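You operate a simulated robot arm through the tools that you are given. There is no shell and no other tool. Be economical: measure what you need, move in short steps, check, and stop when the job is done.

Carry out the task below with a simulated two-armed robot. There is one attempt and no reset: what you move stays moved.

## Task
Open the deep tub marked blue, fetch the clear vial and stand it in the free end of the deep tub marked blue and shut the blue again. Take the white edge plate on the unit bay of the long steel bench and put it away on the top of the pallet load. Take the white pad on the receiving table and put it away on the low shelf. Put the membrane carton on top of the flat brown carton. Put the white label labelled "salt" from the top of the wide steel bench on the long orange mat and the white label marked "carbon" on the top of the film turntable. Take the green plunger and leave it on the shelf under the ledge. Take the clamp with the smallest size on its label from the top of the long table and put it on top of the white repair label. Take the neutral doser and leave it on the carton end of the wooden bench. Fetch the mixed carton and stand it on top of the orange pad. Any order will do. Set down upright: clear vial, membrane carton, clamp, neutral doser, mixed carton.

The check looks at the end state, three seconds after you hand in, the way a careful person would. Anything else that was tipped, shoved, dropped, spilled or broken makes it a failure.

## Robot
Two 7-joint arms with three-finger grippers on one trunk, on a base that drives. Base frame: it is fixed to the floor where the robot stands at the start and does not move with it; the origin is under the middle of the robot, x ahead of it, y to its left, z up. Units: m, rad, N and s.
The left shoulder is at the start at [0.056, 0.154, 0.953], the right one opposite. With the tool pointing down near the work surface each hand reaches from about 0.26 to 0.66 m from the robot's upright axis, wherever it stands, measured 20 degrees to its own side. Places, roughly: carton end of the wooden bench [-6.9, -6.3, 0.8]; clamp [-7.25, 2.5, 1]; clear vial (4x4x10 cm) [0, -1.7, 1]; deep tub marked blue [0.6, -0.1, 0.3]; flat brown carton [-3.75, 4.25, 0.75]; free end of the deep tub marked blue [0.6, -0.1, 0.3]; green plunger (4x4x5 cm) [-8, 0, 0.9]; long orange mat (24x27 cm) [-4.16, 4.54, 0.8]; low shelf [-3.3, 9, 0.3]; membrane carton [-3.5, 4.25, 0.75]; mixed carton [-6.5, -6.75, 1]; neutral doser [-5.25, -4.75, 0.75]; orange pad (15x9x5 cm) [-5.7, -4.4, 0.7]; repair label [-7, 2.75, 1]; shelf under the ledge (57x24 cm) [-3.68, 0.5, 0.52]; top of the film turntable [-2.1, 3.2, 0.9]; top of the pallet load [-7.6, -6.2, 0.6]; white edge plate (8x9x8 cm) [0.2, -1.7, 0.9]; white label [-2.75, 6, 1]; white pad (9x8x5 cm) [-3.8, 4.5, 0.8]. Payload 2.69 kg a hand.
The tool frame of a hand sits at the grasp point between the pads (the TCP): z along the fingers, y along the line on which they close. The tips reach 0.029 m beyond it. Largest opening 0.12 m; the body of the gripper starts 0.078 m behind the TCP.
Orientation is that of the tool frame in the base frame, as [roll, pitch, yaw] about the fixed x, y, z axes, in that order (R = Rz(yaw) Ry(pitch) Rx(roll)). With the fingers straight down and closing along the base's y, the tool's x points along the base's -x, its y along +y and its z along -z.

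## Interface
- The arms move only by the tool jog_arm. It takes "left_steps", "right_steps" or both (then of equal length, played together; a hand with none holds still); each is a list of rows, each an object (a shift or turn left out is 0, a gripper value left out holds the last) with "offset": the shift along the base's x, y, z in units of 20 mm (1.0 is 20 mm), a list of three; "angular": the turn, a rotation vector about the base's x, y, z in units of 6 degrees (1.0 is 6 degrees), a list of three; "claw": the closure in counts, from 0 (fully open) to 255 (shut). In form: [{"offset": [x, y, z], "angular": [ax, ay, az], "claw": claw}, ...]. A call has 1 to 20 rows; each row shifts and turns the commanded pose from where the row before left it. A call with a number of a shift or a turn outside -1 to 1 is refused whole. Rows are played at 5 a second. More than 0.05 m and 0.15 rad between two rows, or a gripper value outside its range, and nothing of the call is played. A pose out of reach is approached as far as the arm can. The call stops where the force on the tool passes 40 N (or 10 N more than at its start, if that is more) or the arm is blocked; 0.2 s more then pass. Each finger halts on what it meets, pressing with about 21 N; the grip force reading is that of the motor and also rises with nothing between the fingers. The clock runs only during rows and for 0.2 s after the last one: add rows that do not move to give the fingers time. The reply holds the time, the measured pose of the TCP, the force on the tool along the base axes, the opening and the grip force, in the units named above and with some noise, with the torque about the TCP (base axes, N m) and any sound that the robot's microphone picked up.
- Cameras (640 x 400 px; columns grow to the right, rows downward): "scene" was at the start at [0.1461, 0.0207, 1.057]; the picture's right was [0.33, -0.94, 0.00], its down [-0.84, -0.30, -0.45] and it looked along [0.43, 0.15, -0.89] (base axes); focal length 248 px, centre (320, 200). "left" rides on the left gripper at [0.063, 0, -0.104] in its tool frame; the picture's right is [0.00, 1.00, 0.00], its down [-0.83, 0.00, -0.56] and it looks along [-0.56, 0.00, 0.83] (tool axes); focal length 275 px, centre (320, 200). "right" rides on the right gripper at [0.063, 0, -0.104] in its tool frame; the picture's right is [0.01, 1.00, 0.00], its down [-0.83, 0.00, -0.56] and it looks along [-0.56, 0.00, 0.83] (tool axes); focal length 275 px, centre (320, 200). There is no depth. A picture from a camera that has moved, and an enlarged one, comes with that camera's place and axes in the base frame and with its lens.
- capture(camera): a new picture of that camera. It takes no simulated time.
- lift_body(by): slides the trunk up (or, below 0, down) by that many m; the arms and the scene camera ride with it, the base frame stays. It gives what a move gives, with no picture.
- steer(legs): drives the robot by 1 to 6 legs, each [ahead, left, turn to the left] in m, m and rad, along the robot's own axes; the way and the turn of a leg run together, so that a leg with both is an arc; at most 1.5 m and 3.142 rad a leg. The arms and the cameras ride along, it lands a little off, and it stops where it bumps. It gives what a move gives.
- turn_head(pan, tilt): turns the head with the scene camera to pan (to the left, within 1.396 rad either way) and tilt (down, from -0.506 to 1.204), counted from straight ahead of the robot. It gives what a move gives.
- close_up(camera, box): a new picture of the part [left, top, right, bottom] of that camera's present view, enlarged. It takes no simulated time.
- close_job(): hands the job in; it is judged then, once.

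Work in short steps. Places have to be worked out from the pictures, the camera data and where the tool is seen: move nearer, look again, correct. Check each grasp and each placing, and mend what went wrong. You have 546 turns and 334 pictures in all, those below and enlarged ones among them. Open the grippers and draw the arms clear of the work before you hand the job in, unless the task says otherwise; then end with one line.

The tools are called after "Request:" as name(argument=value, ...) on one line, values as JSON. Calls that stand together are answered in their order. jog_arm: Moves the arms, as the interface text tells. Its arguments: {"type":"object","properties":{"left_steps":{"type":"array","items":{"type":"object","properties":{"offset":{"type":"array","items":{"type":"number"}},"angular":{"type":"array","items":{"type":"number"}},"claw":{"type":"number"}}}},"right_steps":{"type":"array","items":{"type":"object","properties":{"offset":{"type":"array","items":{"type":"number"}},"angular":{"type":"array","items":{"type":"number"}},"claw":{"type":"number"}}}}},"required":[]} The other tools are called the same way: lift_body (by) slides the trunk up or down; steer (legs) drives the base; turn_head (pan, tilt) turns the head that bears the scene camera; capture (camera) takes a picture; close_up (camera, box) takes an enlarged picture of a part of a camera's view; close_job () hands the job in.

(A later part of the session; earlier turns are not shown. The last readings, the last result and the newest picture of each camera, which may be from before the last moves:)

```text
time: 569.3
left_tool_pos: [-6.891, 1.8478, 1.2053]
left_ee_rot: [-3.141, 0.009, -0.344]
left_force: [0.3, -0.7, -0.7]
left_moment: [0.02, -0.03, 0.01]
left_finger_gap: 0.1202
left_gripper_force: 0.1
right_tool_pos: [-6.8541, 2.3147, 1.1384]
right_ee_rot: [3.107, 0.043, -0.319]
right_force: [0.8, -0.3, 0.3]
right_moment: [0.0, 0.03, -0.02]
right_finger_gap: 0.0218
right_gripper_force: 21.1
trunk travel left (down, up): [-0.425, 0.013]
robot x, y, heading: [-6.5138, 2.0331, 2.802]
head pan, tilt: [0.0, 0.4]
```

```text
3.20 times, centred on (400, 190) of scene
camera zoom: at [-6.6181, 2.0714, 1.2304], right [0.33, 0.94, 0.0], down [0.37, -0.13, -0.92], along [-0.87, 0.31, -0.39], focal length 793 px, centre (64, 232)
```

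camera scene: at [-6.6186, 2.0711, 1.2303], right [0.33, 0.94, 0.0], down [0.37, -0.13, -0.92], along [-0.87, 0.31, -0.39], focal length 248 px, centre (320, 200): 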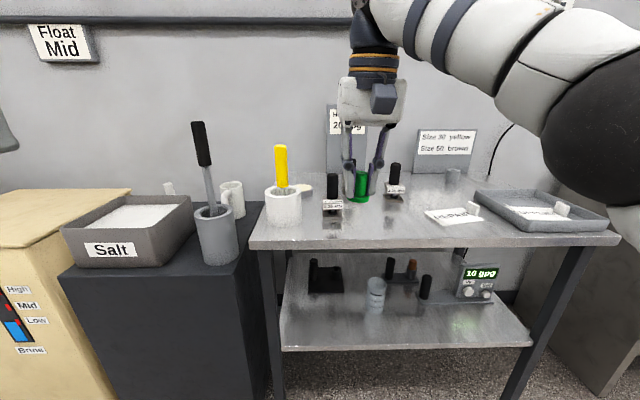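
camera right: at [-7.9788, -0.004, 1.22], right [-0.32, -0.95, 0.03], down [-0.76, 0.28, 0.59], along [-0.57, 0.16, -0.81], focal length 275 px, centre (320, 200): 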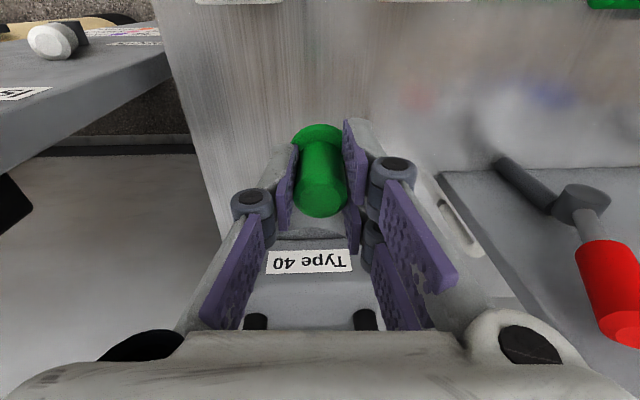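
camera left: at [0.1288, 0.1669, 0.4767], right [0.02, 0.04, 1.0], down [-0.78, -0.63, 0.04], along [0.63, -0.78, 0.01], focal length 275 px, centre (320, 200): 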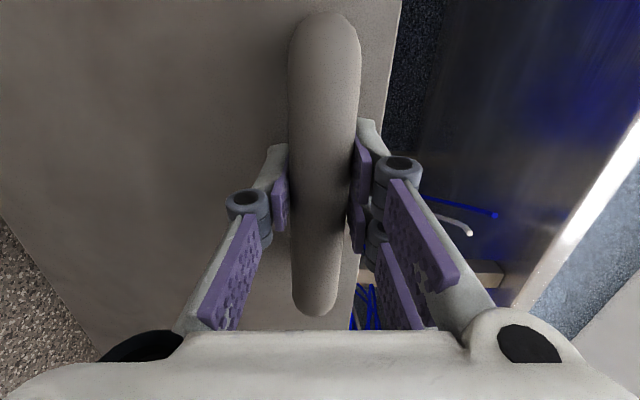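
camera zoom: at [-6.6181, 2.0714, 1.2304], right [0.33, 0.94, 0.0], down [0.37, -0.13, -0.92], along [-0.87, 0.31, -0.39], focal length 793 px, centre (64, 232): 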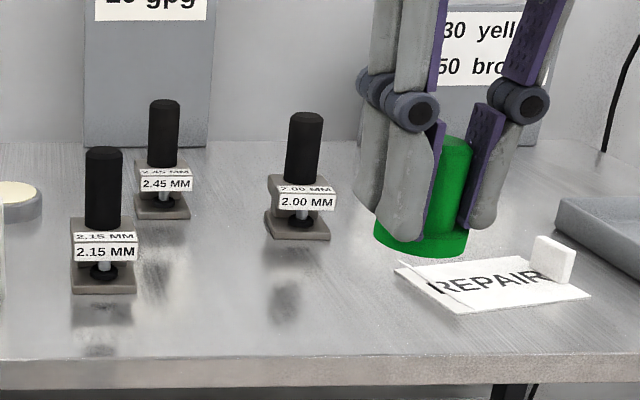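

2.00 MM is the smallest, on the right; the REPAIR label is to its right front. Shift the robot right 0.41 and forward 0.34 so the left hand can do this.

Request:
steer(legs=[[0, -0.41, 0], [0.34, 0, 0]])

Request:
turn_head(pan=0.1, tilt=0.6)

Request:
capture(camera="scene")

Request:
capture(camera="left")

```text
time: 574.8
left_tool_pos: [-7.0762, 2.346, 1.2054]
left_ee_rot: [-3.141, 0.007, -0.352]
left_force: [-0.3, -0.3, 0.2]
left_moment: [0.01, 0.0, 0.0]
left_finger_gap: 0.1197
left_gripper_force: 0.0
right_tool_pos: [-7.0371, 2.8113, 1.1384]
right_ee_rot: [3.108, 0.043, -0.325]
right_force: [0.5, 0.2, -0.6]
right_moment: [-0.04, 0.01, -0.01]
right_finger_gap: 0.0218
right_gripper_force: 20.8
trunk travel left (down, up): [-0.425, 0.013]
robot x, y, heading: [-6.6997, 2.5313, 2.8]
head pan, tilt: [0.0, 0.4]
```

```text
time: 575.5
left_tool_pos: [-7.0754, 2.3472, 1.2051]
left_ee_rot: [-3.139, 0.009, -0.35]
left_force: [-1.4, 0.4, -0.3]
left_moment: [-0.01, 0.01, -0.03]
left_finger_gap: 0.1198
left_gripper_force: 0.1
right_tool_pos: [-7.0351, 2.8127, 1.1393]
right_ee_rot: [3.109, 0.044, -0.324]
right_force: [-0.2, 0.1, -0.6]
right_moment: [0.01, 0.02, 0.01]
right_finger_gap: 0.0219
right_gripper_force: 21.0
trunk travel left (down, up): [-0.425, 0.013]
robot x, y, heading: [-6.6992, 2.5312, 2.799]
head pan, tilt: [0.099, 0.6]
```

```text
189 pictures are left
camera scene: at [-6.8, 2.5587, 1.2121], right [0.24, 0.97, 0.0], down [0.55, -0.14, -0.83], along [-0.8, 0.2, -0.56], focal length 248 px, centre (320, 200)
```

scene: 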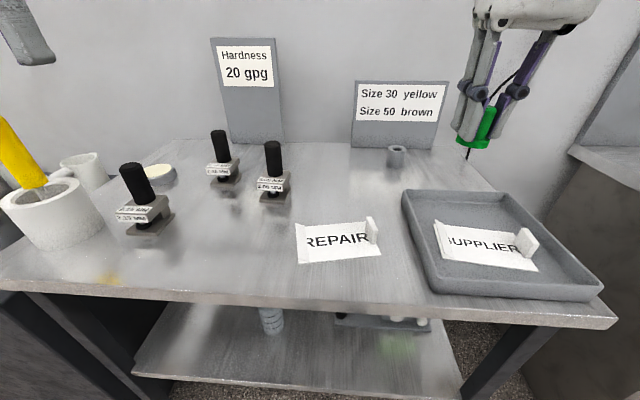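

```text
188 pictures are left
camera left: at [-7.015, 2.3236, 1.3094], right [-0.35, -0.94, 0.0], down [-0.78, 0.29, 0.56], along [-0.53, 0.2, -0.83], focal length 275 px, centre (320, 200)
```

left: 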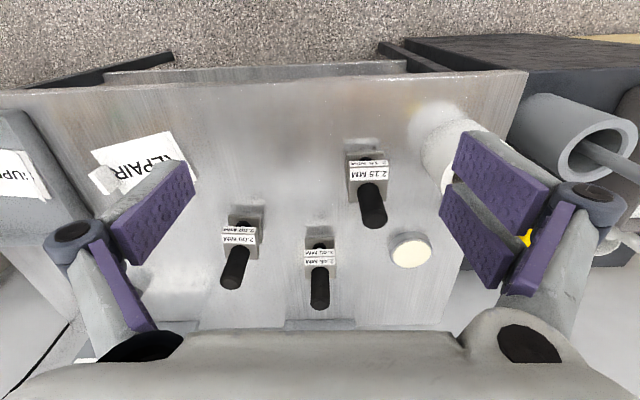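

2.00 clamp handle top is ≈(-7.308,2.581,1.012). Tilt the left hand slightly forward, come down to 1.06, and move toward it.

Request:
jog_arm(left_steps=[{"offset": [0, 0, -1], "angular": [0.336, 0.942, 0], "claw": 110}, {"offset": [0, 0, -1], "angular": [0.336, 0.942, 0]}, {"offset": [0, 0, -1], "angular": [0.336, 0.942, 0]}, {"offset": [0, 0, -1], "angular": [0.336, 0.942, 0]}, {"offset": [-0.5, 0.85, -1]}, {"offset": [-0.5, 0.85, -1]}, {"offset": [-0.5, 0.85, -1]}, {"offset": [-0.9, 0.85, 0]}, {"offset": [-0.9, 0.85, 0]}, {"offset": [-0.9, 0.85, 0]}, {"offset": [-0.9, 0.85, 0]}, {"offset": [-0.9, 0.85, 0]}, {"offset": [-0.9, 0.85, 0]}, {"offset": [-0.9, 0.85, 0]}])

Request:
capture(camera="left")

```text
time: 578.5
left_tool_pos: [-7.2336, 2.518, 1.0649]
left_ee_rot: [3.141, 0.425, -0.351]
left_force: [-0.2, 0.4, 0.0]
left_moment: [0.04, -0.01, -0.02]
left_finger_gap: 0.0682
left_gripper_force: 0.1
right_tool_pos: [-7.0379, 2.8128, 1.1373]
right_ee_rot: [3.108, 0.042, -0.327]
right_force: [0.0, 0.7, -0.8]
right_moment: [0.04, 0.0, -0.02]
right_finger_gap: 0.0216
right_gripper_force: 20.9
trunk travel left (down, up): [-0.425, 0.013]
robot x, y, heading: [-6.6989, 2.5305, 2.794]
head pan, tilt: [0.099, 0.6]
```

```text
187 pictures are left
camera left: at [-7.1383, 2.4828, 1.1341], right [-0.35, -0.94, 0.0], down [-0.49, 0.19, 0.85], along [-0.8, 0.29, -0.53], focal length 275 px, centre (320, 200)
```

left: 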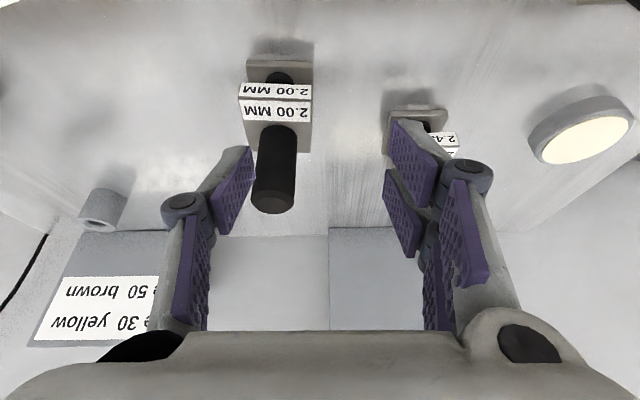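

Align laterally, then go forward and down to straddle the handle.

Request:
jog_arm(left_steps=[{"offset": [0.3, 0.88, 0]}, {"offset": [0.3, 0.88, 0]}, {"offset": [-0.876, 0.31, -0.3]}, {"offset": [-0.876, 0.31, -0.5]}, {"offset": [-0.876, 0.31, -0.7]}, {"offset": [-0.876, 0.31, -0.9]}])

Request:
capture(camera="left")

Request:
close_up(camera="scene", box=[180, 80, 380, 240])

```text
time: 579.9
left_tool_pos: [-7.2706, 2.5374, 1.0362]
left_ee_rot: [-3.141, 0.426, -0.35]
left_force: [-0.8, 1.5, 0.3]
left_moment: [0.02, -0.04, -0.03]
left_finger_gap: 0.0683
left_gripper_force: 0.0
left hand out of reach, approached as far as the arm can: row 3, 4, 5, 6
right_tool_pos: [-7.0372, 2.8126, 1.138]
right_ee_rot: [3.108, 0.041, -0.326]
right_force: [0.2, 0.0, 0.8]
right_moment: [0.02, -0.02, 0.03]
right_finger_gap: 0.0217
right_gripper_force: 20.9
trunk travel left (down, up): [-0.425, 0.013]
robot x, y, heading: [-6.7002, 2.5333, 2.794]
head pan, tilt: [0.099, 0.6]
```

```text
186 pictures are left
camera left: at [-7.1744, 2.5028, 1.1062], right [-0.35, -0.94, 0.0], down [-0.49, 0.18, 0.85], along [-0.8, 0.29, -0.53], focal length 275 px, centre (320, 200)
```

left: 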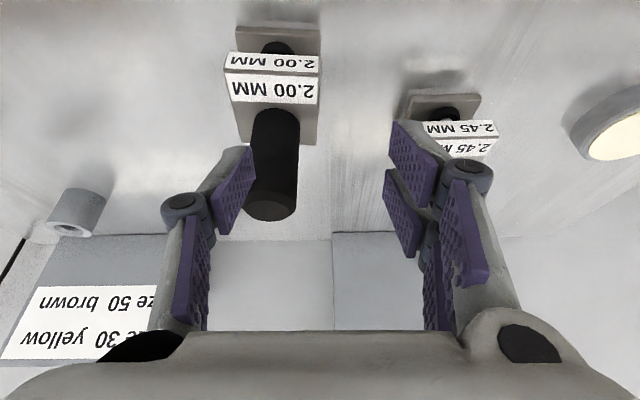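

```text
2.50 times, centred on (280, 160) of scene
camera zoom: at [-6.8014, 2.5585, 1.2118], right [0.24, 0.97, 0.0], down [0.55, -0.14, -0.82], along [-0.8, 0.2, -0.57], focal length 620 px, centre (420, 300)
```

zoom: 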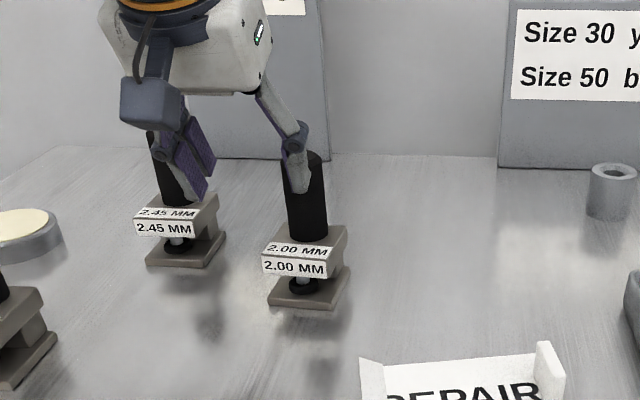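

Out of reach again. Retreat the hand up/back, then drive the robot forward 9 cm and sideways to align.

Request:
jog_arm(left_steps=[{"offset": [0.9, -0.31, 0.6]}, {"offset": [0.9, -0.31, 0.6]}, {"offset": [0.9, -0.31, 0.6]}, {"offset": [0.9, -0.31, 0]}])

Request:
steer(legs=[[0, -0.05, 0], [0.1, 0, 0]])

Request:
capture(camera="left")

```text
time: 580.9
left_tool_pos: [-7.1961, 2.5136, 1.0738]
left_ee_rot: [3.14, 0.429, -0.35]
left_force: [-0.2, 0.5, 0.0]
left_moment: [0.0, 0.0, 0.03]
left_finger_gap: 0.0682
left_gripper_force: 0.1
right_tool_pos: [-7.0367, 2.813, 1.1379]
right_ee_rot: [3.109, 0.044, -0.325]
right_force: [0.4, 0.4, -0.5]
right_moment: [-0.02, -0.01, 0.04]
right_finger_gap: 0.0216
right_gripper_force: 21.0
trunk travel left (down, up): [-0.425, 0.013]
robot x, y, heading: [-6.6989, 2.5315, 2.8]
head pan, tilt: [0.099, 0.6]
```

```text
time: 582.7
left_tool_pos: [-7.2735, 2.5909, 1.0737]
left_ee_rot: [3.141, 0.425, -0.349]
left_force: [-0.8, 0.0, -1.0]
left_moment: [-0.04, 0.0, 0.01]
left_finger_gap: 0.0682
left_gripper_force: 0.0
right_tool_pos: [-7.1145, 2.8917, 1.1377]
right_ee_rot: [3.109, 0.043, -0.322]
right_force: [-0.2, -0.5, -0.4]
right_moment: [-0.03, 0.01, 0.01]
right_finger_gap: 0.0215
right_gripper_force: 21.2
trunk travel left (down, up): [-0.425, 0.013]
robot x, y, heading: [-6.7733, 2.61, 2.798]
head pan, tilt: [0.099, 0.6]
```

```text
184 pictures are left
camera left: at [-7.1786, 2.5562, 1.1432], right [-0.35, -0.94, 0.0], down [-0.49, 0.19, 0.85], along [-0.8, 0.29, -0.53], focal length 275 px, centre (320, 200)
```

left: 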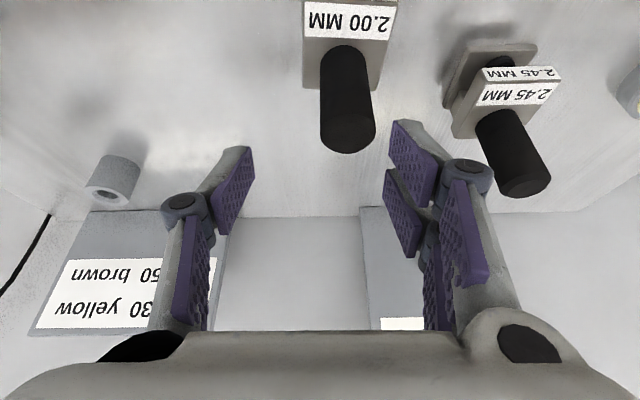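

Align 2 cm left, 3 cm forward, then down 8 cm.

Request:
jog_arm(left_steps=[{"offset": [-0.32, -0.9, 0]}, {"offset": [-0.7, 0.25, -0.2]}, {"offset": [-0.7, 0.25, -0.8]}, {"offset": [0, 0, -1]}, {"offset": [0, 0, -1]}, {"offset": [0, 0, -1]}])

Request:
capture(camera="left")

Request:
close_up(camera="scene", box=[180, 80, 420, 260])

```text
time: 584.1
left_tool_pos: [-7.3079, 2.5817, 0.9931]
left_ee_rot: [-3.14, 0.426, -0.349]
left_force: [0.1, 0.9, -0.7]
left_moment: [-0.02, -0.01, -0.01]
left_finger_gap: 0.0682
left_gripper_force: 0.0
right_tool_pos: [-7.1135, 2.8911, 1.1399]
right_ee_rot: [3.109, 0.044, -0.323]
right_force: [0.6, -0.2, 0.6]
right_moment: [0.01, 0.0, 0.01]
right_finger_gap: 0.0216
right_gripper_force: 21.3
trunk travel left (down, up): [-0.425, 0.013]
robot x, y, heading: [-6.7769, 2.6094, 2.797]
head pan, tilt: [0.099, 0.6]
```

```text
183 pictures are left
camera left: at [-7.2128, 2.5476, 1.063], right [-0.35, -0.94, 0.0], down [-0.49, 0.19, 0.85], along [-0.8, 0.29, -0.53], focal length 275 px, centre (320, 200)
```

left: 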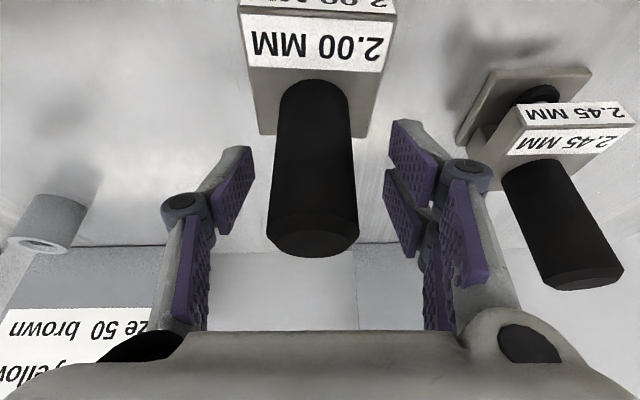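

```text
2.22 times, centred on (300, 170) of scene
camera zoom: at [-6.8775, 2.6373, 1.212], right [0.24, 0.97, 0.0], down [0.55, -0.14, -0.82], along [-0.8, 0.2, -0.57], focal length 551 px, centre (364, 267)
```

zoom: 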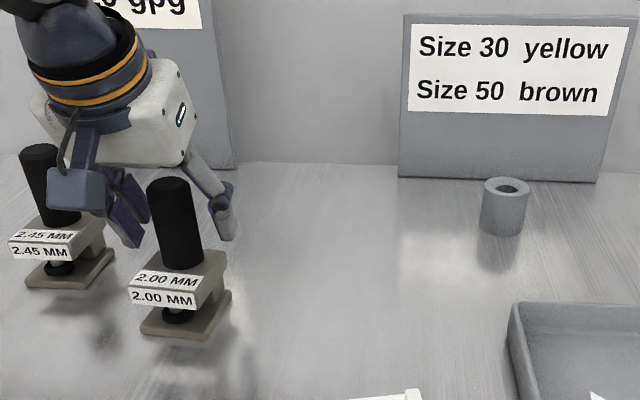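

Straddled and centred. Lower 8 mm and close.

Request:
jog_arm(left_steps=[{"offset": [-0.2, 0.1, -0.4]}, {"claw": 160}, {"claw": 210}, {"claw": 210}, {"claw": 210}])

Request:
jog_arm(left_steps=[{"offset": [0, 0, 0.7]}, {"offset": [0, 0, 1]}, {"offset": [0, 0, 1]}, {"offset": [0.3, -0.1, 1]}])

Request:
capture(camera="left")

Request:
capture(camera="scene")

```text
time: 585.3
left_tool_pos: [-7.3126, 2.5859, 0.9862]
left_ee_rot: [3.14, 0.43, -0.351]
left_force: [-0.8, 1.1, 16.4]
left_moment: [-0.99, -0.23, 0.11]
left_finger_gap: 0.0316
left_gripper_force: 21.8
right_tool_pos: [-7.1139, 2.8923, 1.1395]
right_ee_rot: [3.107, 0.042, -0.323]
right_force: [-0.5, 0.0, -0.7]
right_moment: [0.02, -0.04, -0.03]
right_finger_gap: 0.0216
right_gripper_force: 21.3
trunk travel left (down, up): [-0.425, 0.013]
robot x, y, heading: [-6.7757, 2.6087, 2.8]
head pan, tilt: [0.099, 0.6]
```

```text
time: 586.3
left_tool_pos: [-7.3066, 2.5834, 1.0595]
left_ee_rot: [3.14, 0.425, -0.35]
left_force: [0.7, 0.2, -8.0]
left_moment: [0.09, 0.19, 0.0]
left_finger_gap: 0.0315
left_gripper_force: 21.1
right_tool_pos: [-7.1145, 2.8908, 1.1397]
right_ee_rot: [3.11, 0.044, -0.322]
right_force: [0.0, 0.1, -0.5]
right_moment: [-0.01, 0.0, 0.01]
right_finger_gap: 0.0215
right_gripper_force: 20.8
trunk travel left (down, up): [-0.425, 0.013]
robot x, y, heading: [-6.7751, 2.6067, 2.796]
head pan, tilt: [0.099, 0.6]
```

```text
181 pictures are left
camera left: at [-7.2112, 2.5478, 1.13], right [-0.35, -0.94, 0.0], down [-0.49, 0.19, 0.85], along [-0.8, 0.29, -0.53], focal length 275 px, centre (320, 200)
```

left: 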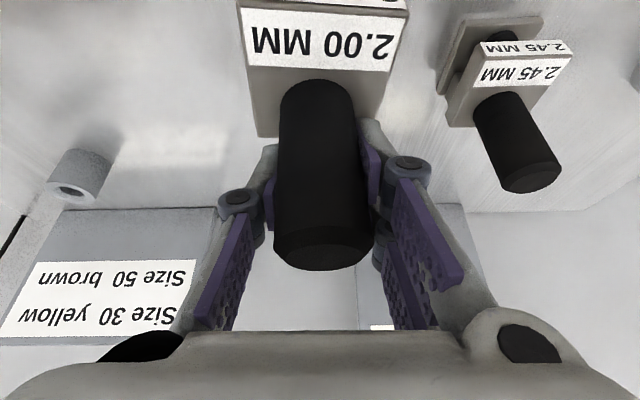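

```text
180 pictures are left
camera scene: at [-6.8773, 2.6371, 1.2121], right [0.24, 0.97, 0.0], down [0.55, -0.14, -0.83], along [-0.8, 0.2, -0.56], focal length 248 px, centre (320, 200)
```

scene: 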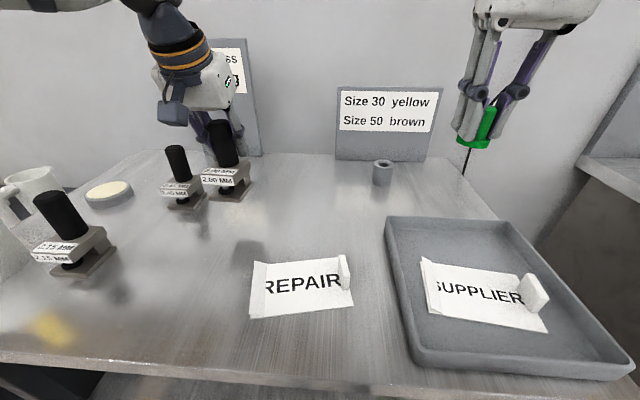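

Clamp held. Move it over the REPAIR label by driving back 0.15 and right 0.144.

Request:
steer(legs=[[-0.15, -0.144, 0]])

Request:
capture(camera="left")

Request:
capture(camera="scene")

```text
time: 588.0
left_tool_pos: [-7.1185, 2.663, 1.0598]
left_ee_rot: [3.14, 0.427, -0.347]
left_force: [1.7, 0.3, -7.1]
left_moment: [0.03, 0.18, -0.02]
left_finger_gap: 0.0313
left_gripper_force: 21.0
right_tool_pos: [-6.9258, 2.9709, 1.1389]
right_ee_rot: [3.106, 0.043, -0.319]
right_force: [0.3, -0.8, -0.4]
right_moment: [0.0, 0.03, 0.0]
right_finger_gap: 0.0215
right_gripper_force: 21.3
trunk travel left (down, up): [-0.425, 0.013]
robot x, y, heading: [-6.5832, 2.6914, 2.799]
head pan, tilt: [0.099, 0.6]
```

```text
179 pictures are left
camera left: at [-7.0233, 2.629, 1.1296], right [-0.34, -0.94, 0.0], down [-0.49, 0.18, 0.85], along [-0.8, 0.29, -0.53], focal length 275 px, centre (320, 200)
```

left: 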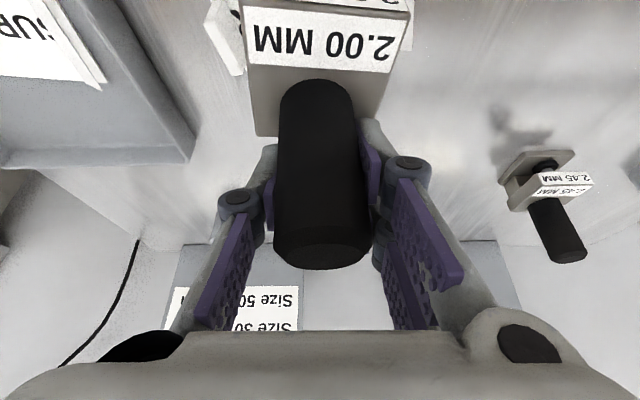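

```text
178 pictures are left
camera scene: at [-6.6896, 2.7193, 1.212], right [0.24, 0.97, 0.0], down [0.55, -0.14, -0.82], along [-0.8, 0.2, -0.57], focal length 248 px, centre (320, 200)
```

scene: 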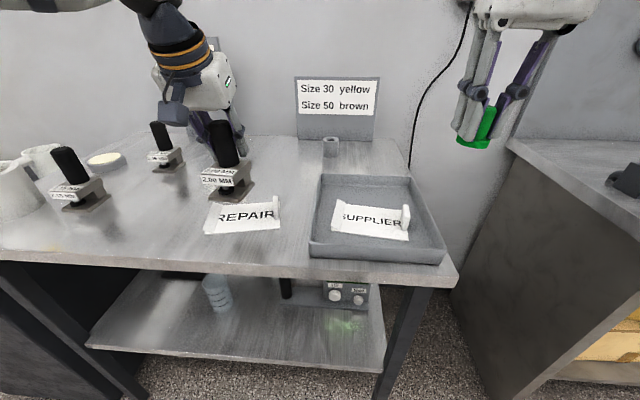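

Clamp is nearly centred over the label. Nudge 1 cm right and lower.

Request:
jog_arm(left_steps=[{"offset": [-0.3, 0.4, 0]}, {"offset": [0, 0, -1]}, {"offset": [0, 0, -1]}, {"offset": [0, 0, -0.5]}, {"offset": [0, 0, 0]}])

Request:
close_up(camera="scene", box=[150, 110, 330, 250])

```text
time: 589.2
left_tool_pos: [-7.1257, 2.67, 1.0088]
left_ee_rot: [3.14, 0.425, -0.345]
left_force: [0.7, 0.3, -7.0]
left_moment: [0.02, 0.15, -0.01]
left_finger_gap: 0.0314
left_gripper_force: 21.1
right_tool_pos: [-6.9277, 2.9719, 1.1386]
right_ee_rot: [3.11, 0.045, -0.32]
right_force: [-0.1, 0.2, -0.7]
right_moment: [-0.01, 0.03, -0.01]
right_finger_gap: 0.0215
right_gripper_force: 21.5
trunk travel left (down, up): [-0.425, 0.013]
robot x, y, heading: [-6.5842, 2.6919, 2.802]
head pan, tilt: [0.099, 0.6]
```

```text
2.86 times, centred on (240, 180) of scene
camera zoom: at [-6.69, 2.719, 1.212], right [0.24, 0.97, 0.0], down [0.55, -0.13, -0.82], along [-0.8, 0.2, -0.57], focal length 708 px, centre (549, 257)
```

zoom: 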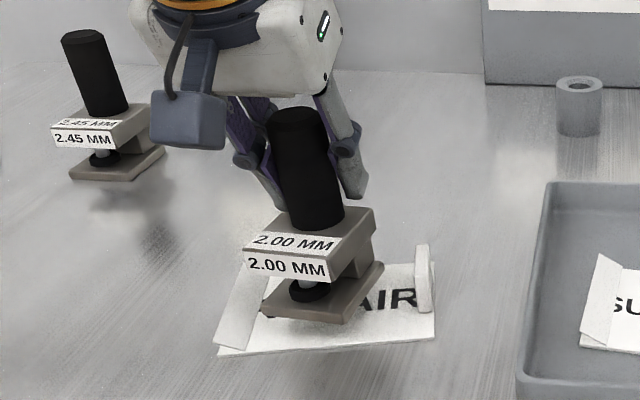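

Shift 1.5 cm farther and 0.5 cm right so the base lands centred, then lower.

Request:
jog_arm(left_steps=[{"offset": [-0.62, 0.49, 0]}, {"offset": [0, 0, -0.4]}, {"offset": [0, 0, -0.2]}, {"offset": [0, 0, -0.2]}, {"offset": [0, 0, 0]}])

Request:
close_up(camera="scene", box=[150, 110, 330, 250])

```text
time: 590.4
left_tool_pos: [-7.1373, 2.6813, 0.9926]
left_ee_rot: [3.139, 0.425, -0.347]
left_force: [-0.1, -0.3, -7.5]
left_moment: [0.03, 0.15, 0.02]
left_finger_gap: 0.0314
left_gripper_force: 21.0
right_tool_pos: [-6.9271, 2.9721, 1.1386]
right_ee_rot: [3.109, 0.043, -0.32]
right_force: [-0.6, 1.0, -0.1]
right_moment: [-0.05, -0.02, 0.03]
right_finger_gap: 0.0213
right_gripper_force: 20.8
trunk travel left (down, up): [-0.425, 0.013]
robot x, y, heading: [-6.5867, 2.6943, 2.8]
head pan, tilt: [0.099, 0.6]
```

```text
2.86 times, centred on (240, 180) of scene
camera zoom: at [-6.69, 2.719, 1.212], right [0.24, 0.97, 0.0], down [0.55, -0.13, -0.82], along [-0.8, 0.2, -0.57], focal length 708 px, centre (549, 257)
```

zoom: 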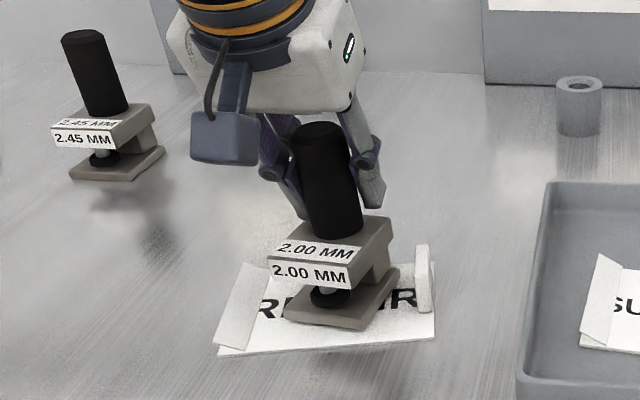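

Well placed. Nudge 4 mm left and lower to contact.

Request:
jog_arm(left_steps=[{"offset": [-0.07, -0.2, 0]}, {"offset": [0, 0, -0.2]}, {"offset": [0, 0, -0.15]}, {"offset": [0, 0, 0]}])

```text
time: 591.4
left_tool_pos: [-7.1388, 2.6774, 0.991]
left_ee_rot: [3.139, 0.436, -0.347]
left_force: [-0.4, 0.1, 15.7]
left_moment: [-0.53, 0.1, 0.07]
left_finger_gap: 0.031
left_gripper_force: 20.8
right_tool_pos: [-6.9254, 2.9715, 1.1399]
right_ee_rot: [3.107, 0.044, -0.319]
right_force: [-0.1, 0.0, -0.4]
right_moment: [0.02, 0.01, 0.02]
right_finger_gap: 0.0218
right_gripper_force: 21.2
trunk travel left (down, up): [-0.425, 0.013]
robot x, y, heading: [-6.5854, 2.6917, 2.804]
head pan, tilt: [0.099, 0.6]
```

Contact. Open gently and withdraw up.

Request:
jog_arm(left_steps=[{"offset": [0, 0, 0.1], "claw": 160}, {"claw": 110}, {"claw": 100}, {"claw": 100}, {"offset": [0, 0, 1]}, {"offset": [0, 0, 1]}, {"offset": [0, 0, 1]}, {"offset": [0.3, -0.1, 1]}, {"offset": [0.3, -0.1, 1]}])

Request:
close_up(camera="scene", box=[130, 100, 330, 250])

```text
time: 593.4
left_tool_pos: [-7.128, 2.6723, 1.0879]
left_ee_rot: [3.141, 0.426, -0.346]
left_force: [0.1, 0.3, 0.7]
left_moment: [-0.02, -0.02, 0.0]
left_finger_gap: 0.0731
left_gripper_force: 0.1
right_tool_pos: [-6.9279, 2.9726, 1.1383]
right_ee_rot: [3.109, 0.043, -0.318]
right_force: [-0.4, -1.0, -0.7]
right_moment: [0.02, 0.01, 0.01]
right_finger_gap: 0.0216
right_gripper_force: 20.9
trunk travel left (down, up): [-0.425, 0.013]
robot x, y, heading: [-6.5907, 2.6915, 2.805]
head pan, tilt: [0.099, 0.6]
```

```text
2.67 times, centred on (230, 175) of scene
camera zoom: at [-6.6892, 2.719, 1.2121], right [0.24, 0.97, 0.0], down [0.55, -0.13, -0.83], along [-0.8, 0.2, -0.56], focal length 661 px, centre (560, 267)
```

zoom: 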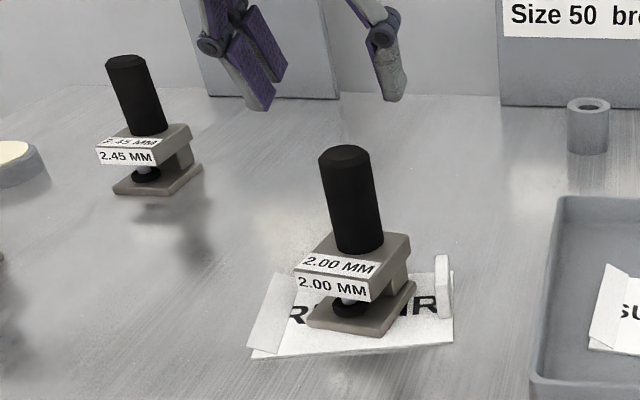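

Clamp is on the REPAIR label. Back away and turn east to find the ledge shelf.

Request:
steer(legs=[[-0.45, 0, 0], [0, 0, 2.79]])

Request:
turn_head(pan=0.0, tilt=0.25)

Request:
capture(camera="scene")

Request:
turn_head(pan=1.0, tilt=0.25)

Request:
capture(camera="scene")

```text
time: 602.9
left_tool_pos: [-5.63, 2.4066, 1.0887]
left_ee_rot: [3.139, 0.426, 2.516]
left_force: [0.4, 0.2, 0.3]
left_moment: [-0.01, -0.02, 0.0]
left_finger_gap: 0.073
left_gripper_force: 0.1
right_tool_pos: [-5.9064, 2.1733, 1.1397]
right_ee_rot: [3.108, 0.043, 2.542]
right_force: [-0.4, 0.0, -0.9]
right_moment: [-0.01, -0.01, -0.01]
right_finger_gap: 0.0218
right_gripper_force: 21.5
trunk travel left (down, up): [-0.425, 0.013]
robot x, y, heading: [-6.1572, 2.5358, -0.618]
head pan, tilt: [0.099, 0.6]
```

```text
time: 603.7
left_tool_pos: [-5.6309, 2.4059, 1.0883]
left_ee_rot: [3.14, 0.426, 2.516]
left_force: [0.6, -0.5, 0.1]
left_moment: [-0.02, -0.02, 0.0]
left_finger_gap: 0.0731
left_gripper_force: 0.1
right_tool_pos: [-5.9069, 2.1739, 1.1388]
right_ee_rot: [3.108, 0.045, 2.541]
right_force: [-0.5, 0.0, -0.6]
right_moment: [-0.03, -0.03, -0.03]
right_finger_gap: 0.0217
right_gripper_force: 21.5
trunk travel left (down, up): [-0.425, 0.013]
robot x, y, heading: [-6.1586, 2.5368, -0.622]
head pan, tilt: [0.0, 0.25]
```

```text
174 pictures are left
camera scene: at [-6.0648, 2.4715, 1.2442], right [-0.58, -0.81, 0.0], down [-0.2, 0.14, -0.97], along [0.79, -0.56, -0.25], focal length 248 px, centre (320, 200)
```

scene: 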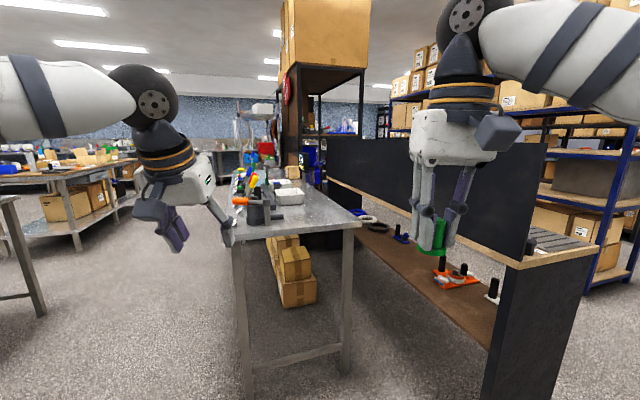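

```text
time: 605.0
left_tool_pos: [-5.6312, 2.4064, 1.0886]
left_ee_rot: [3.139, 0.426, 2.516]
left_force: [0.7, 0.6, 0.2]
left_moment: [0.02, -0.01, 0.0]
left_finger_gap: 0.0729
left_gripper_force: 0.0
right_tool_pos: [-5.9065, 2.1749, 1.1384]
right_ee_rot: [3.108, 0.042, 2.541]
right_force: [1.0, 0.3, 0.7]
right_moment: [-0.01, -0.01, -0.01]
right_finger_gap: 0.0217
right_gripper_force: 20.7
trunk travel left (down, up): [-0.425, 0.013]
robot x, y, heading: [-6.1585, 2.5367, -0.622]
head pan, tilt: [1.0, 0.25]
```

```text
173 pictures are left
camera scene: at [-6.054, 2.5604, 1.2443], right [0.37, -0.93, 0.0], down [-0.23, -0.09, -0.97], along [0.9, 0.36, -0.25], focal length 248 px, centre (320, 200)
```

scene: 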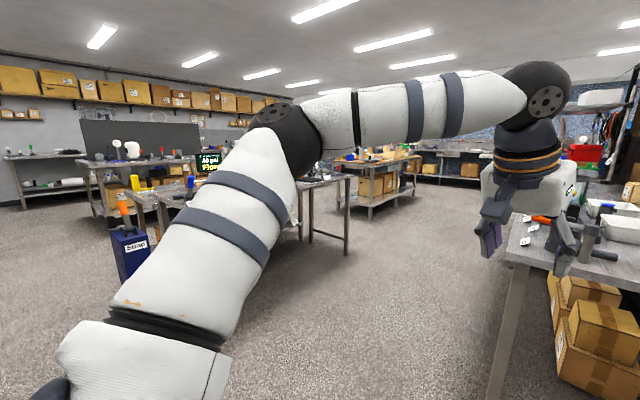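

A counter with a dark panel, wooden ledge and a brown shelf beneath lies to the SE. Look more to the right.

Request:
turn_head(pan=-0.35, tilt=0.4)

Request:
capture(camera="scene")

```text
time: 606.5
left_tool_pos: [-5.632, 2.4068, 1.0889]
left_ee_rot: [3.14, 0.426, 2.514]
left_force: [0.3, -0.9, 1.0]
left_moment: [0.03, 0.01, 0.03]
left_finger_gap: 0.0728
left_gripper_force: 0.0
right_tool_pos: [-5.9067, 2.175, 1.138]
right_ee_rot: [3.108, 0.045, 2.542]
right_force: [0.1, 0.0, 0.2]
right_moment: [-0.01, 0.02, -0.05]
right_finger_gap: 0.0214
right_gripper_force: 21.0
trunk travel left (down, up): [-0.425, 0.013]
robot x, y, heading: [-6.1546, 2.5359, -0.624]
head pan, tilt: [-0.351, 0.4]
```

```text
172 pictures are left
camera scene: at [-6.0885, 2.4494, 1.2303], right [-0.83, -0.56, 0.0], down [-0.22, 0.32, -0.92], along [0.52, -0.76, -0.39], focal length 248 px, centre (320, 200)
```

scene: 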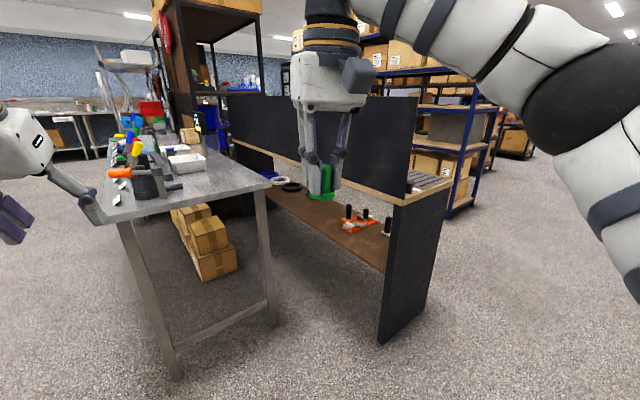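

The table blocks the front of the counter; look at its rear side via the aisle toward the blue rack. Drive around the counter's west end.

Request:
steer(legs=[[0, 0, -0.95], [1.0, -0.4, 0], [1.0, 0, 0], [0, 0, 1.22]])

Request:
turn_head(pan=0.1, tilt=0.35)

Request:
capture(camera="scene")

```text
time: 622.2
left_tool_pos: [-6.0449, 0.5499, 1.0884]
left_ee_rot: [3.14, 0.428, 2.747]
left_force: [0.3, -0.5, -0.3]
left_moment: [0.03, -0.01, -0.02]
left_finger_gap: 0.0728
left_gripper_force: 0.1
right_tool_pos: [-6.2596, 0.2608, 1.1378]
right_ee_rot: [3.109, 0.043, 2.774]
right_force: [0.1, 0.2, -0.6]
right_moment: [-0.01, 0.02, 0.01]
right_finger_gap: 0.0215
right_gripper_force: 21.0
trunk travel left (down, up): [-0.425, 0.013]
robot x, y, heading: [-6.5875, 0.5553, -0.384]
head pan, tilt: [-0.351, 0.4]
```

```text
time: 623.1
left_tool_pos: [-6.0447, 0.5504, 1.0884]
left_ee_rot: [3.14, 0.426, 2.75]
left_force: [-0.4, -0.3, 0.4]
left_moment: [-0.03, 0.01, 0.0]
left_finger_gap: 0.0731
left_gripper_force: 0.1
right_tool_pos: [-6.2583, 0.2594, 1.1386]
right_ee_rot: [3.107, 0.044, 2.775]
right_force: [0.8, 0.2, -0.1]
right_moment: [0.02, -0.01, 0.01]
right_finger_gap: 0.0216
right_gripper_force: 21.3
trunk travel left (down, up): [-0.425, 0.013]
robot x, y, heading: [-6.5833, 0.5516, -0.384]
head pan, tilt: [0.099, 0.351]
```

```text
171 pictures are left
camera scene: at [-6.4793, 0.5212, 1.2348], right [-0.28, -0.96, 0.0], down [-0.33, 0.1, -0.94], along [0.9, -0.27, -0.34], focal length 248 px, centre (320, 200)
```

scene: 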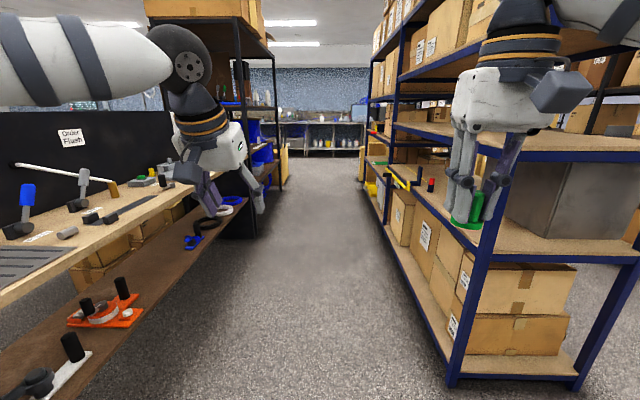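

Zoom on the far end of the counter where the hint points.

Request:
close_up(camera="scene", box=[130, 90, 330, 250])

```text
2.50 times, centred on (230, 170) of scene
camera zoom: at [-6.4793, 0.5212, 1.2348], right [-0.28, -0.96, 0.0], down [-0.33, 0.1, -0.94], along [0.9, -0.27, -0.34], focal length 620 px, centre (545, 275)
```

zoom: 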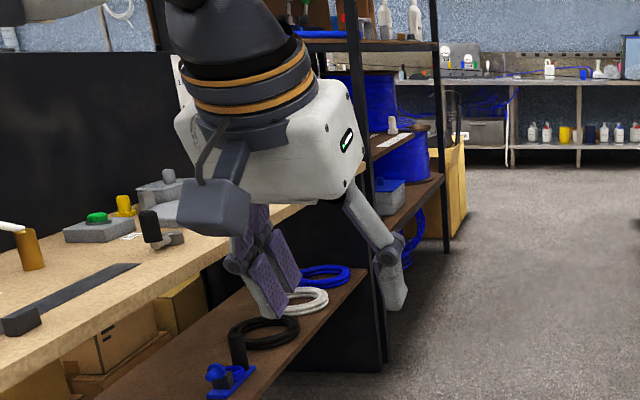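

The rack past the counter (with blue reels) has a ledge and a shelf below at the hint position. Drive down the aisle centre.

Request:
steer(legs=[[0, 0, 0.065], [1.3, 0, 0]])

Request:
turn_head(pan=0.5, tilt=0.35)

Request:
capture(camera="scene")

```text
time: 630.1
left_tool_pos: [-4.8002, 0.1967, 1.0881]
left_ee_rot: [3.141, 0.425, 2.837]
left_force: [-0.8, -0.9, 0.5]
left_moment: [-0.01, -0.03, 0.0]
left_finger_gap: 0.0728
left_gripper_force: 0.1
right_tool_pos: [-4.9884, -0.113, 1.138]
right_ee_rot: [3.109, 0.043, 2.862]
right_force: [0.3, 1.4, -0.9]
right_moment: [-0.01, 0.04, 0.01]
right_finger_gap: 0.0217
right_gripper_force: 21.1
trunk travel left (down, up): [-0.425, 0.013]
robot x, y, heading: [-5.3377, 0.1522, -0.3]
head pan, tilt: [0.099, 0.351]
```

```text
time: 631.0
left_tool_pos: [-4.8006, 0.1948, 1.089]
left_ee_rot: [3.14, 0.425, 2.836]
left_force: [0.5, 1.1, -0.3]
left_moment: [0.0, -0.01, -0.02]
left_finger_gap: 0.0728
left_gripper_force: 0.2
right_tool_pos: [-4.9887, -0.1108, 1.1394]
right_ee_rot: [3.109, 0.043, 2.862]
right_force: [0.5, -0.7, -0.6]
right_moment: [-0.02, -0.01, -0.01]
right_finger_gap: 0.0214
right_gripper_force: 21.2
trunk travel left (down, up): [-0.425, 0.013]
robot x, y, heading: [-5.3412, 0.1531, -0.298]
head pan, tilt: [0.499, 0.351]
```

```text
169 pictures are left
camera scene: at [-5.2306, 0.1668, 1.2348], right [0.2, -0.98, 0.0], down [-0.34, -0.07, -0.94], along [0.92, 0.18, -0.34], focal length 248 px, centre (320, 200)
```

scene: 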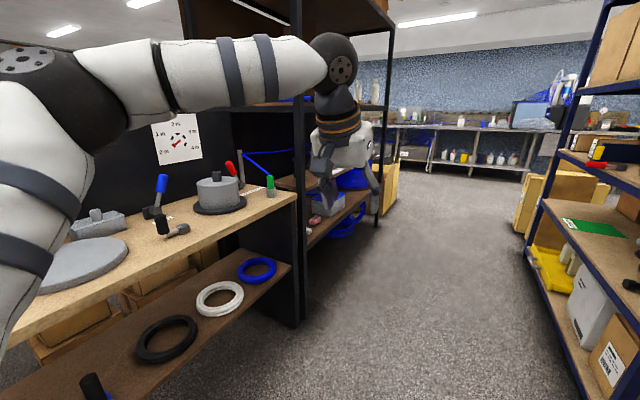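

Continue another 1.25 m and turn to face the rack.

Request:
steer(legs=[[1.3, 0, 0]])

Request:
turn_head(pan=1.1, tilt=0.45)

Request:
capture(camera="scene")

```text
time: 637.4
left_tool_pos: [-3.5727, -0.1931, 1.0894]
left_ee_rot: [3.14, 0.426, 2.827]
left_force: [0.3, -0.4, 1.2]
left_moment: [-0.02, -0.03, 0.0]
left_finger_gap: 0.0728
left_gripper_force: 0.1
right_tool_pos: [-3.7625, -0.5009, 1.1377]
right_ee_rot: [3.108, 0.044, 2.856]
right_force: [-0.2, -0.7, -0.4]
right_moment: [-0.01, -0.03, -0.03]
right_finger_gap: 0.0216
right_gripper_force: 21.0
trunk travel left (down, up): [-0.425, 0.013]
robot x, y, heading: [-4.1142, -0.2341, -0.308]
head pan, tilt: [0.499, 0.351]
```

```text
time: 638.4
left_tool_pos: [-3.572, -0.1932, 1.0888]
left_ee_rot: [3.14, 0.428, 2.827]
left_force: [-0.1, 0.4, -0.3]
left_moment: [0.0, 0.05, 0.0]
left_finger_gap: 0.0728
left_gripper_force: 0.0
right_tool_pos: [-3.7612, -0.4983, 1.1388]
right_ee_rot: [3.108, 0.044, 2.855]
right_force: [0.0, 1.0, -0.1]
right_moment: [-0.02, -0.01, 0.0]
right_finger_gap: 0.0216
right_gripper_force: 21.2
trunk travel left (down, up): [-0.425, 0.013]
robot x, y, heading: [-4.1161, -0.2303, -0.312]
head pan, tilt: [1.1, 0.45]
```

```text
168 pictures are left
camera scene: at [-4.0296, -0.1713, 1.2256], right [0.71, -0.7, 0.0], down [-0.31, -0.31, -0.9], along [0.63, 0.64, -0.44], focal length 248 px, centre (320, 200)
```

scene: 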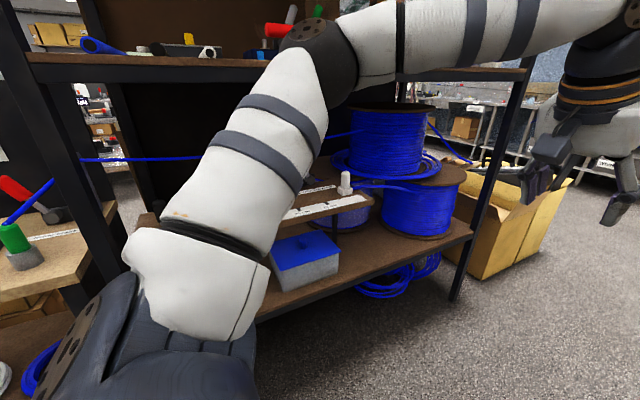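

Turn to face that rack.

Request:
steer(legs=[[-0.05, -0.05, 0], [0, 0, 1.56]])

Request:
turn_head(pan=-0.2, tilt=0.55)

Request:
capture(camera="scene")

```text
time: 643.3
left_tool_pos: [-4.2048, 0.2781, 1.0878]
left_ee_rot: [3.139, 0.429, -1.9]
left_force: [0.2, -0.1, -0.3]
left_moment: [-0.01, -0.02, 0.02]
left_finger_gap: 0.0731
left_gripper_force: 0.1
right_tool_pos: [-3.9015, 0.0832, 1.1384]
right_ee_rot: [3.109, 0.044, -1.873]
right_force: [0.0, 0.0, 0.0]
right_moment: [0.01, 0.0, -0.01]
right_finger_gap: 0.0217
right_gripper_force: 20.6
trunk travel left (down, up): [-0.425, 0.013]
robot x, y, heading: [-4.175, -0.263, 1.251]
head pan, tilt: [1.1, 0.45]
```

```text
time: 644.8
left_tool_pos: [-4.2047, 0.2775, 1.089]
left_ee_rot: [3.138, 0.428, -1.899]
left_force: [0.4, -0.6, 0.2]
left_moment: [0.0, -0.02, 0.02]
left_finger_gap: 0.073
left_gripper_force: 0.0
right_tool_pos: [-3.9017, 0.0828, 1.1388]
right_ee_rot: [3.107, 0.044, -1.872]
right_force: [0.7, 0.4, 0.0]
right_moment: [-0.01, 0.03, 0.01]
right_finger_gap: 0.0218
right_gripper_force: 21.2
trunk travel left (down, up): [-0.425, 0.013]
robot x, y, heading: [-4.1768, -0.264, 1.245]
head pan, tilt: [-0.201, 0.55]
```

```text
167 pictures are left
camera scene: at [-4.1239, -0.1675, 1.2166], right [0.87, -0.5, 0.0], down [-0.26, -0.45, -0.85], along [0.43, 0.74, -0.52], focal length 248 px, centre (320, 200)
```

scene: 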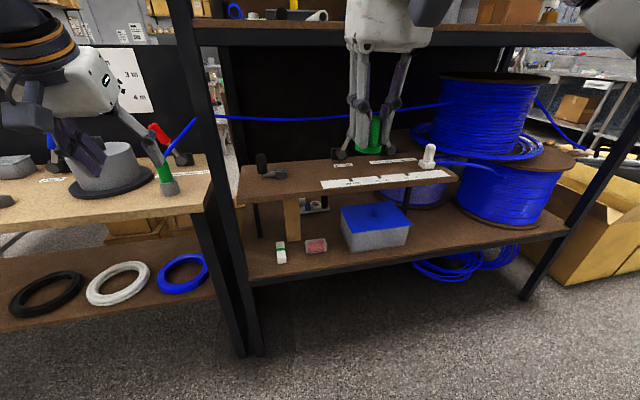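

Zoom on the shelf below the ledge.

Request:
close_up(camera="scene", box=[220, 150, 480, 300])

```text
2.46 times, centred on (350, 225) of scene
camera zoom: at [-4.1239, -0.1675, 1.2166], right [0.87, -0.5, 0.0], down [-0.26, -0.45, -0.85], along [0.43, 0.74, -0.52], focal length 610 px, centre (246, 138)
```

zoom: 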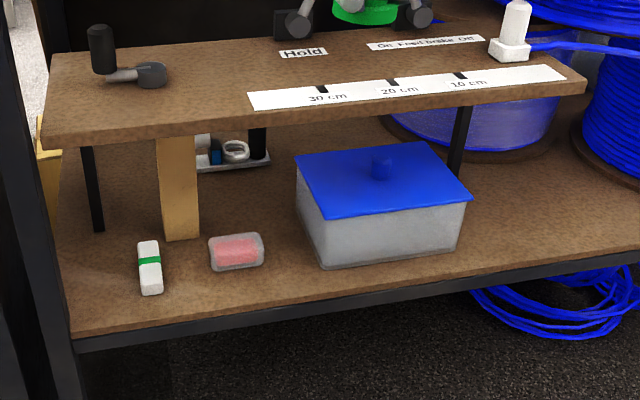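

Free spot between the pink piece and the grey box at ≈(-3.699,0.446), shelf z≈0.52. Lower the trunk and then re-level the right hand and pull the left one back.

Request:
lift_body(by=-0.28)

```text
time: 647.6
left_tool_pos: [-4.2044, 0.2784, 0.8082]
left_ee_rot: [3.14, 0.427, -1.899]
left_force: [0.2, -0.8, -0.7]
left_moment: [0.04, -0.01, 0.02]
left_finger_gap: 0.0729
left_gripper_force: 0.0
right_tool_pos: [-3.9021, 0.0821, 0.8587]
right_ee_rot: [3.108, 0.043, -1.872]
right_force: [-0.8, -0.3, 0.4]
right_moment: [0.01, 0.02, -0.03]
right_finger_gap: 0.0217
right_gripper_force: 21.0
trunk travel left (down, up): [-0.145, 0.293]
robot x, y, heading: [-4.1774, -0.2627, 1.246]
head pan, tilt: [-0.201, 0.55]
```

No pitch this time. Pull the left hand back and lower the right hand, then drive right 8 cm and forward 30 cm.

Request:
jog_arm(left_steps=[{"offset": [-0.31, -0.94, 0]}, {"offset": [-0.31, -0.94, 0]}, {"offset": [-0.31, -0.94, 0]}, {"offset": [-0.31, -0.94, 0]}, {"offset": [-0.31, -0.94, 0]}, {"offset": [-0.31, -0.94, 0]}, {"offset": [-0.31, -0.94, 0]}, {"offset": [-0.31, -0.94, 0]}, {"offset": [-0.31, -0.94, 0]}, {"offset": [-0.31, -0.94, 0]}], right_steps=[{"offset": [0, 0, -1]}, {"offset": [0, 0, -1]}, {"offset": [0, 0, -1]}, {"offset": [0, 0, -1]}, {"offset": [0, 0, -1]}, {"offset": [0, 0, -1]}, {"offset": [0, 0, -1]}, {"offset": [0, 0, -1]}, {"offset": [0, 0, -1]}, {"offset": [0, 0, -1]}])

Request:
steer(legs=[[0, -0.08, 0], [0.3, 0, 0]])

Request:
capture(camera="scene")

Request:
capture(camera="right")

```text
time: 649.8
left_tool_pos: [-4.2664, 0.0881, 0.8091]
left_ee_rot: [3.139, 0.428, -1.9]
left_force: [0.1, 0.1, 0.1]
left_moment: [0.02, 0.01, -0.01]
left_finger_gap: 0.073
left_gripper_force: 0.0
right_tool_pos: [-3.9023, 0.0828, 0.6587]
right_ee_rot: [3.108, 0.042, -1.874]
right_force: [0.6, 0.0, -0.2]
right_moment: [-0.01, 0.0, 0.01]
right_finger_gap: 0.0215
right_gripper_force: 21.2
trunk travel left (down, up): [-0.145, 0.293]
robot x, y, heading: [-4.1748, -0.2609, 1.249]
head pan, tilt: [-0.201, 0.55]
```

```text
time: 652.7
left_tool_pos: [-4.0929, 0.3471, 0.8074]
left_ee_rot: [3.141, 0.427, -1.903]
left_force: [-0.2, -0.3, -0.3]
left_moment: [-0.01, 0.0, 0.0]
left_finger_gap: 0.073
left_gripper_force: 0.3
right_tool_pos: [-3.7304, 0.3407, 0.6582]
right_ee_rot: [3.109, 0.043, -1.877]
right_force: [0.5, -0.1, -0.4]
right_moment: [-0.01, 0.0, -0.02]
right_finger_gap: 0.0213
right_gripper_force: 20.7
trunk travel left (down, up): [-0.145, 0.293]
robot x, y, heading: [-4.0074, -0.0036, 1.242]
head pan, tilt: [-0.201, 0.55]
```

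```text
165 pictures are left
camera scene: at [-3.9139, 0.2034, 0.9136], right [0.86, -0.5, 0.0], down [-0.26, -0.45, -0.85], along [0.43, 0.74, -0.52], focal length 248 px, centre (320, 200)
```

scene: 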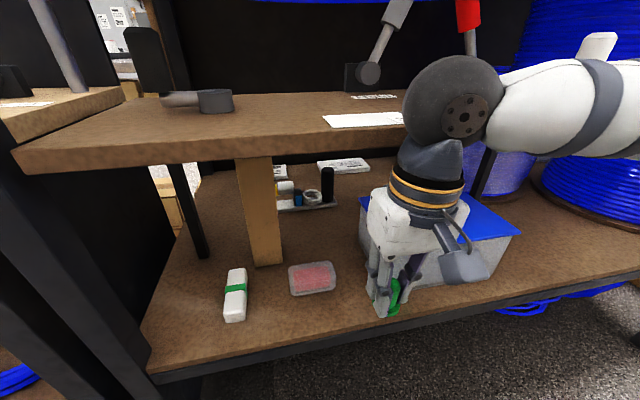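

```text
164 pictures are left
camera right: at [-3.7468, 0.2752, 0.7599], right [-0.95, 0.3, 0.03], down [0.26, 0.76, 0.59], along [0.15, 0.57, -0.81], focal length 275 px, centre (320, 200)
```

right: 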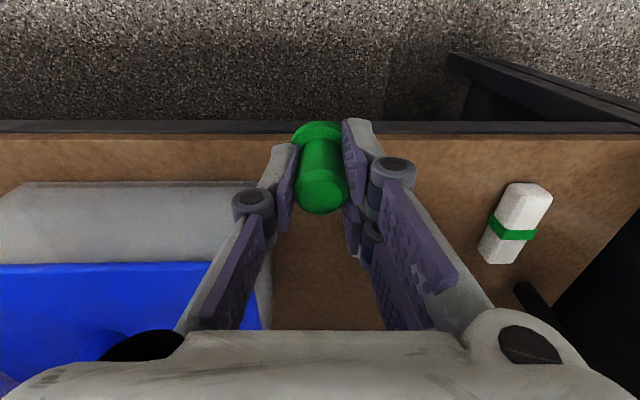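

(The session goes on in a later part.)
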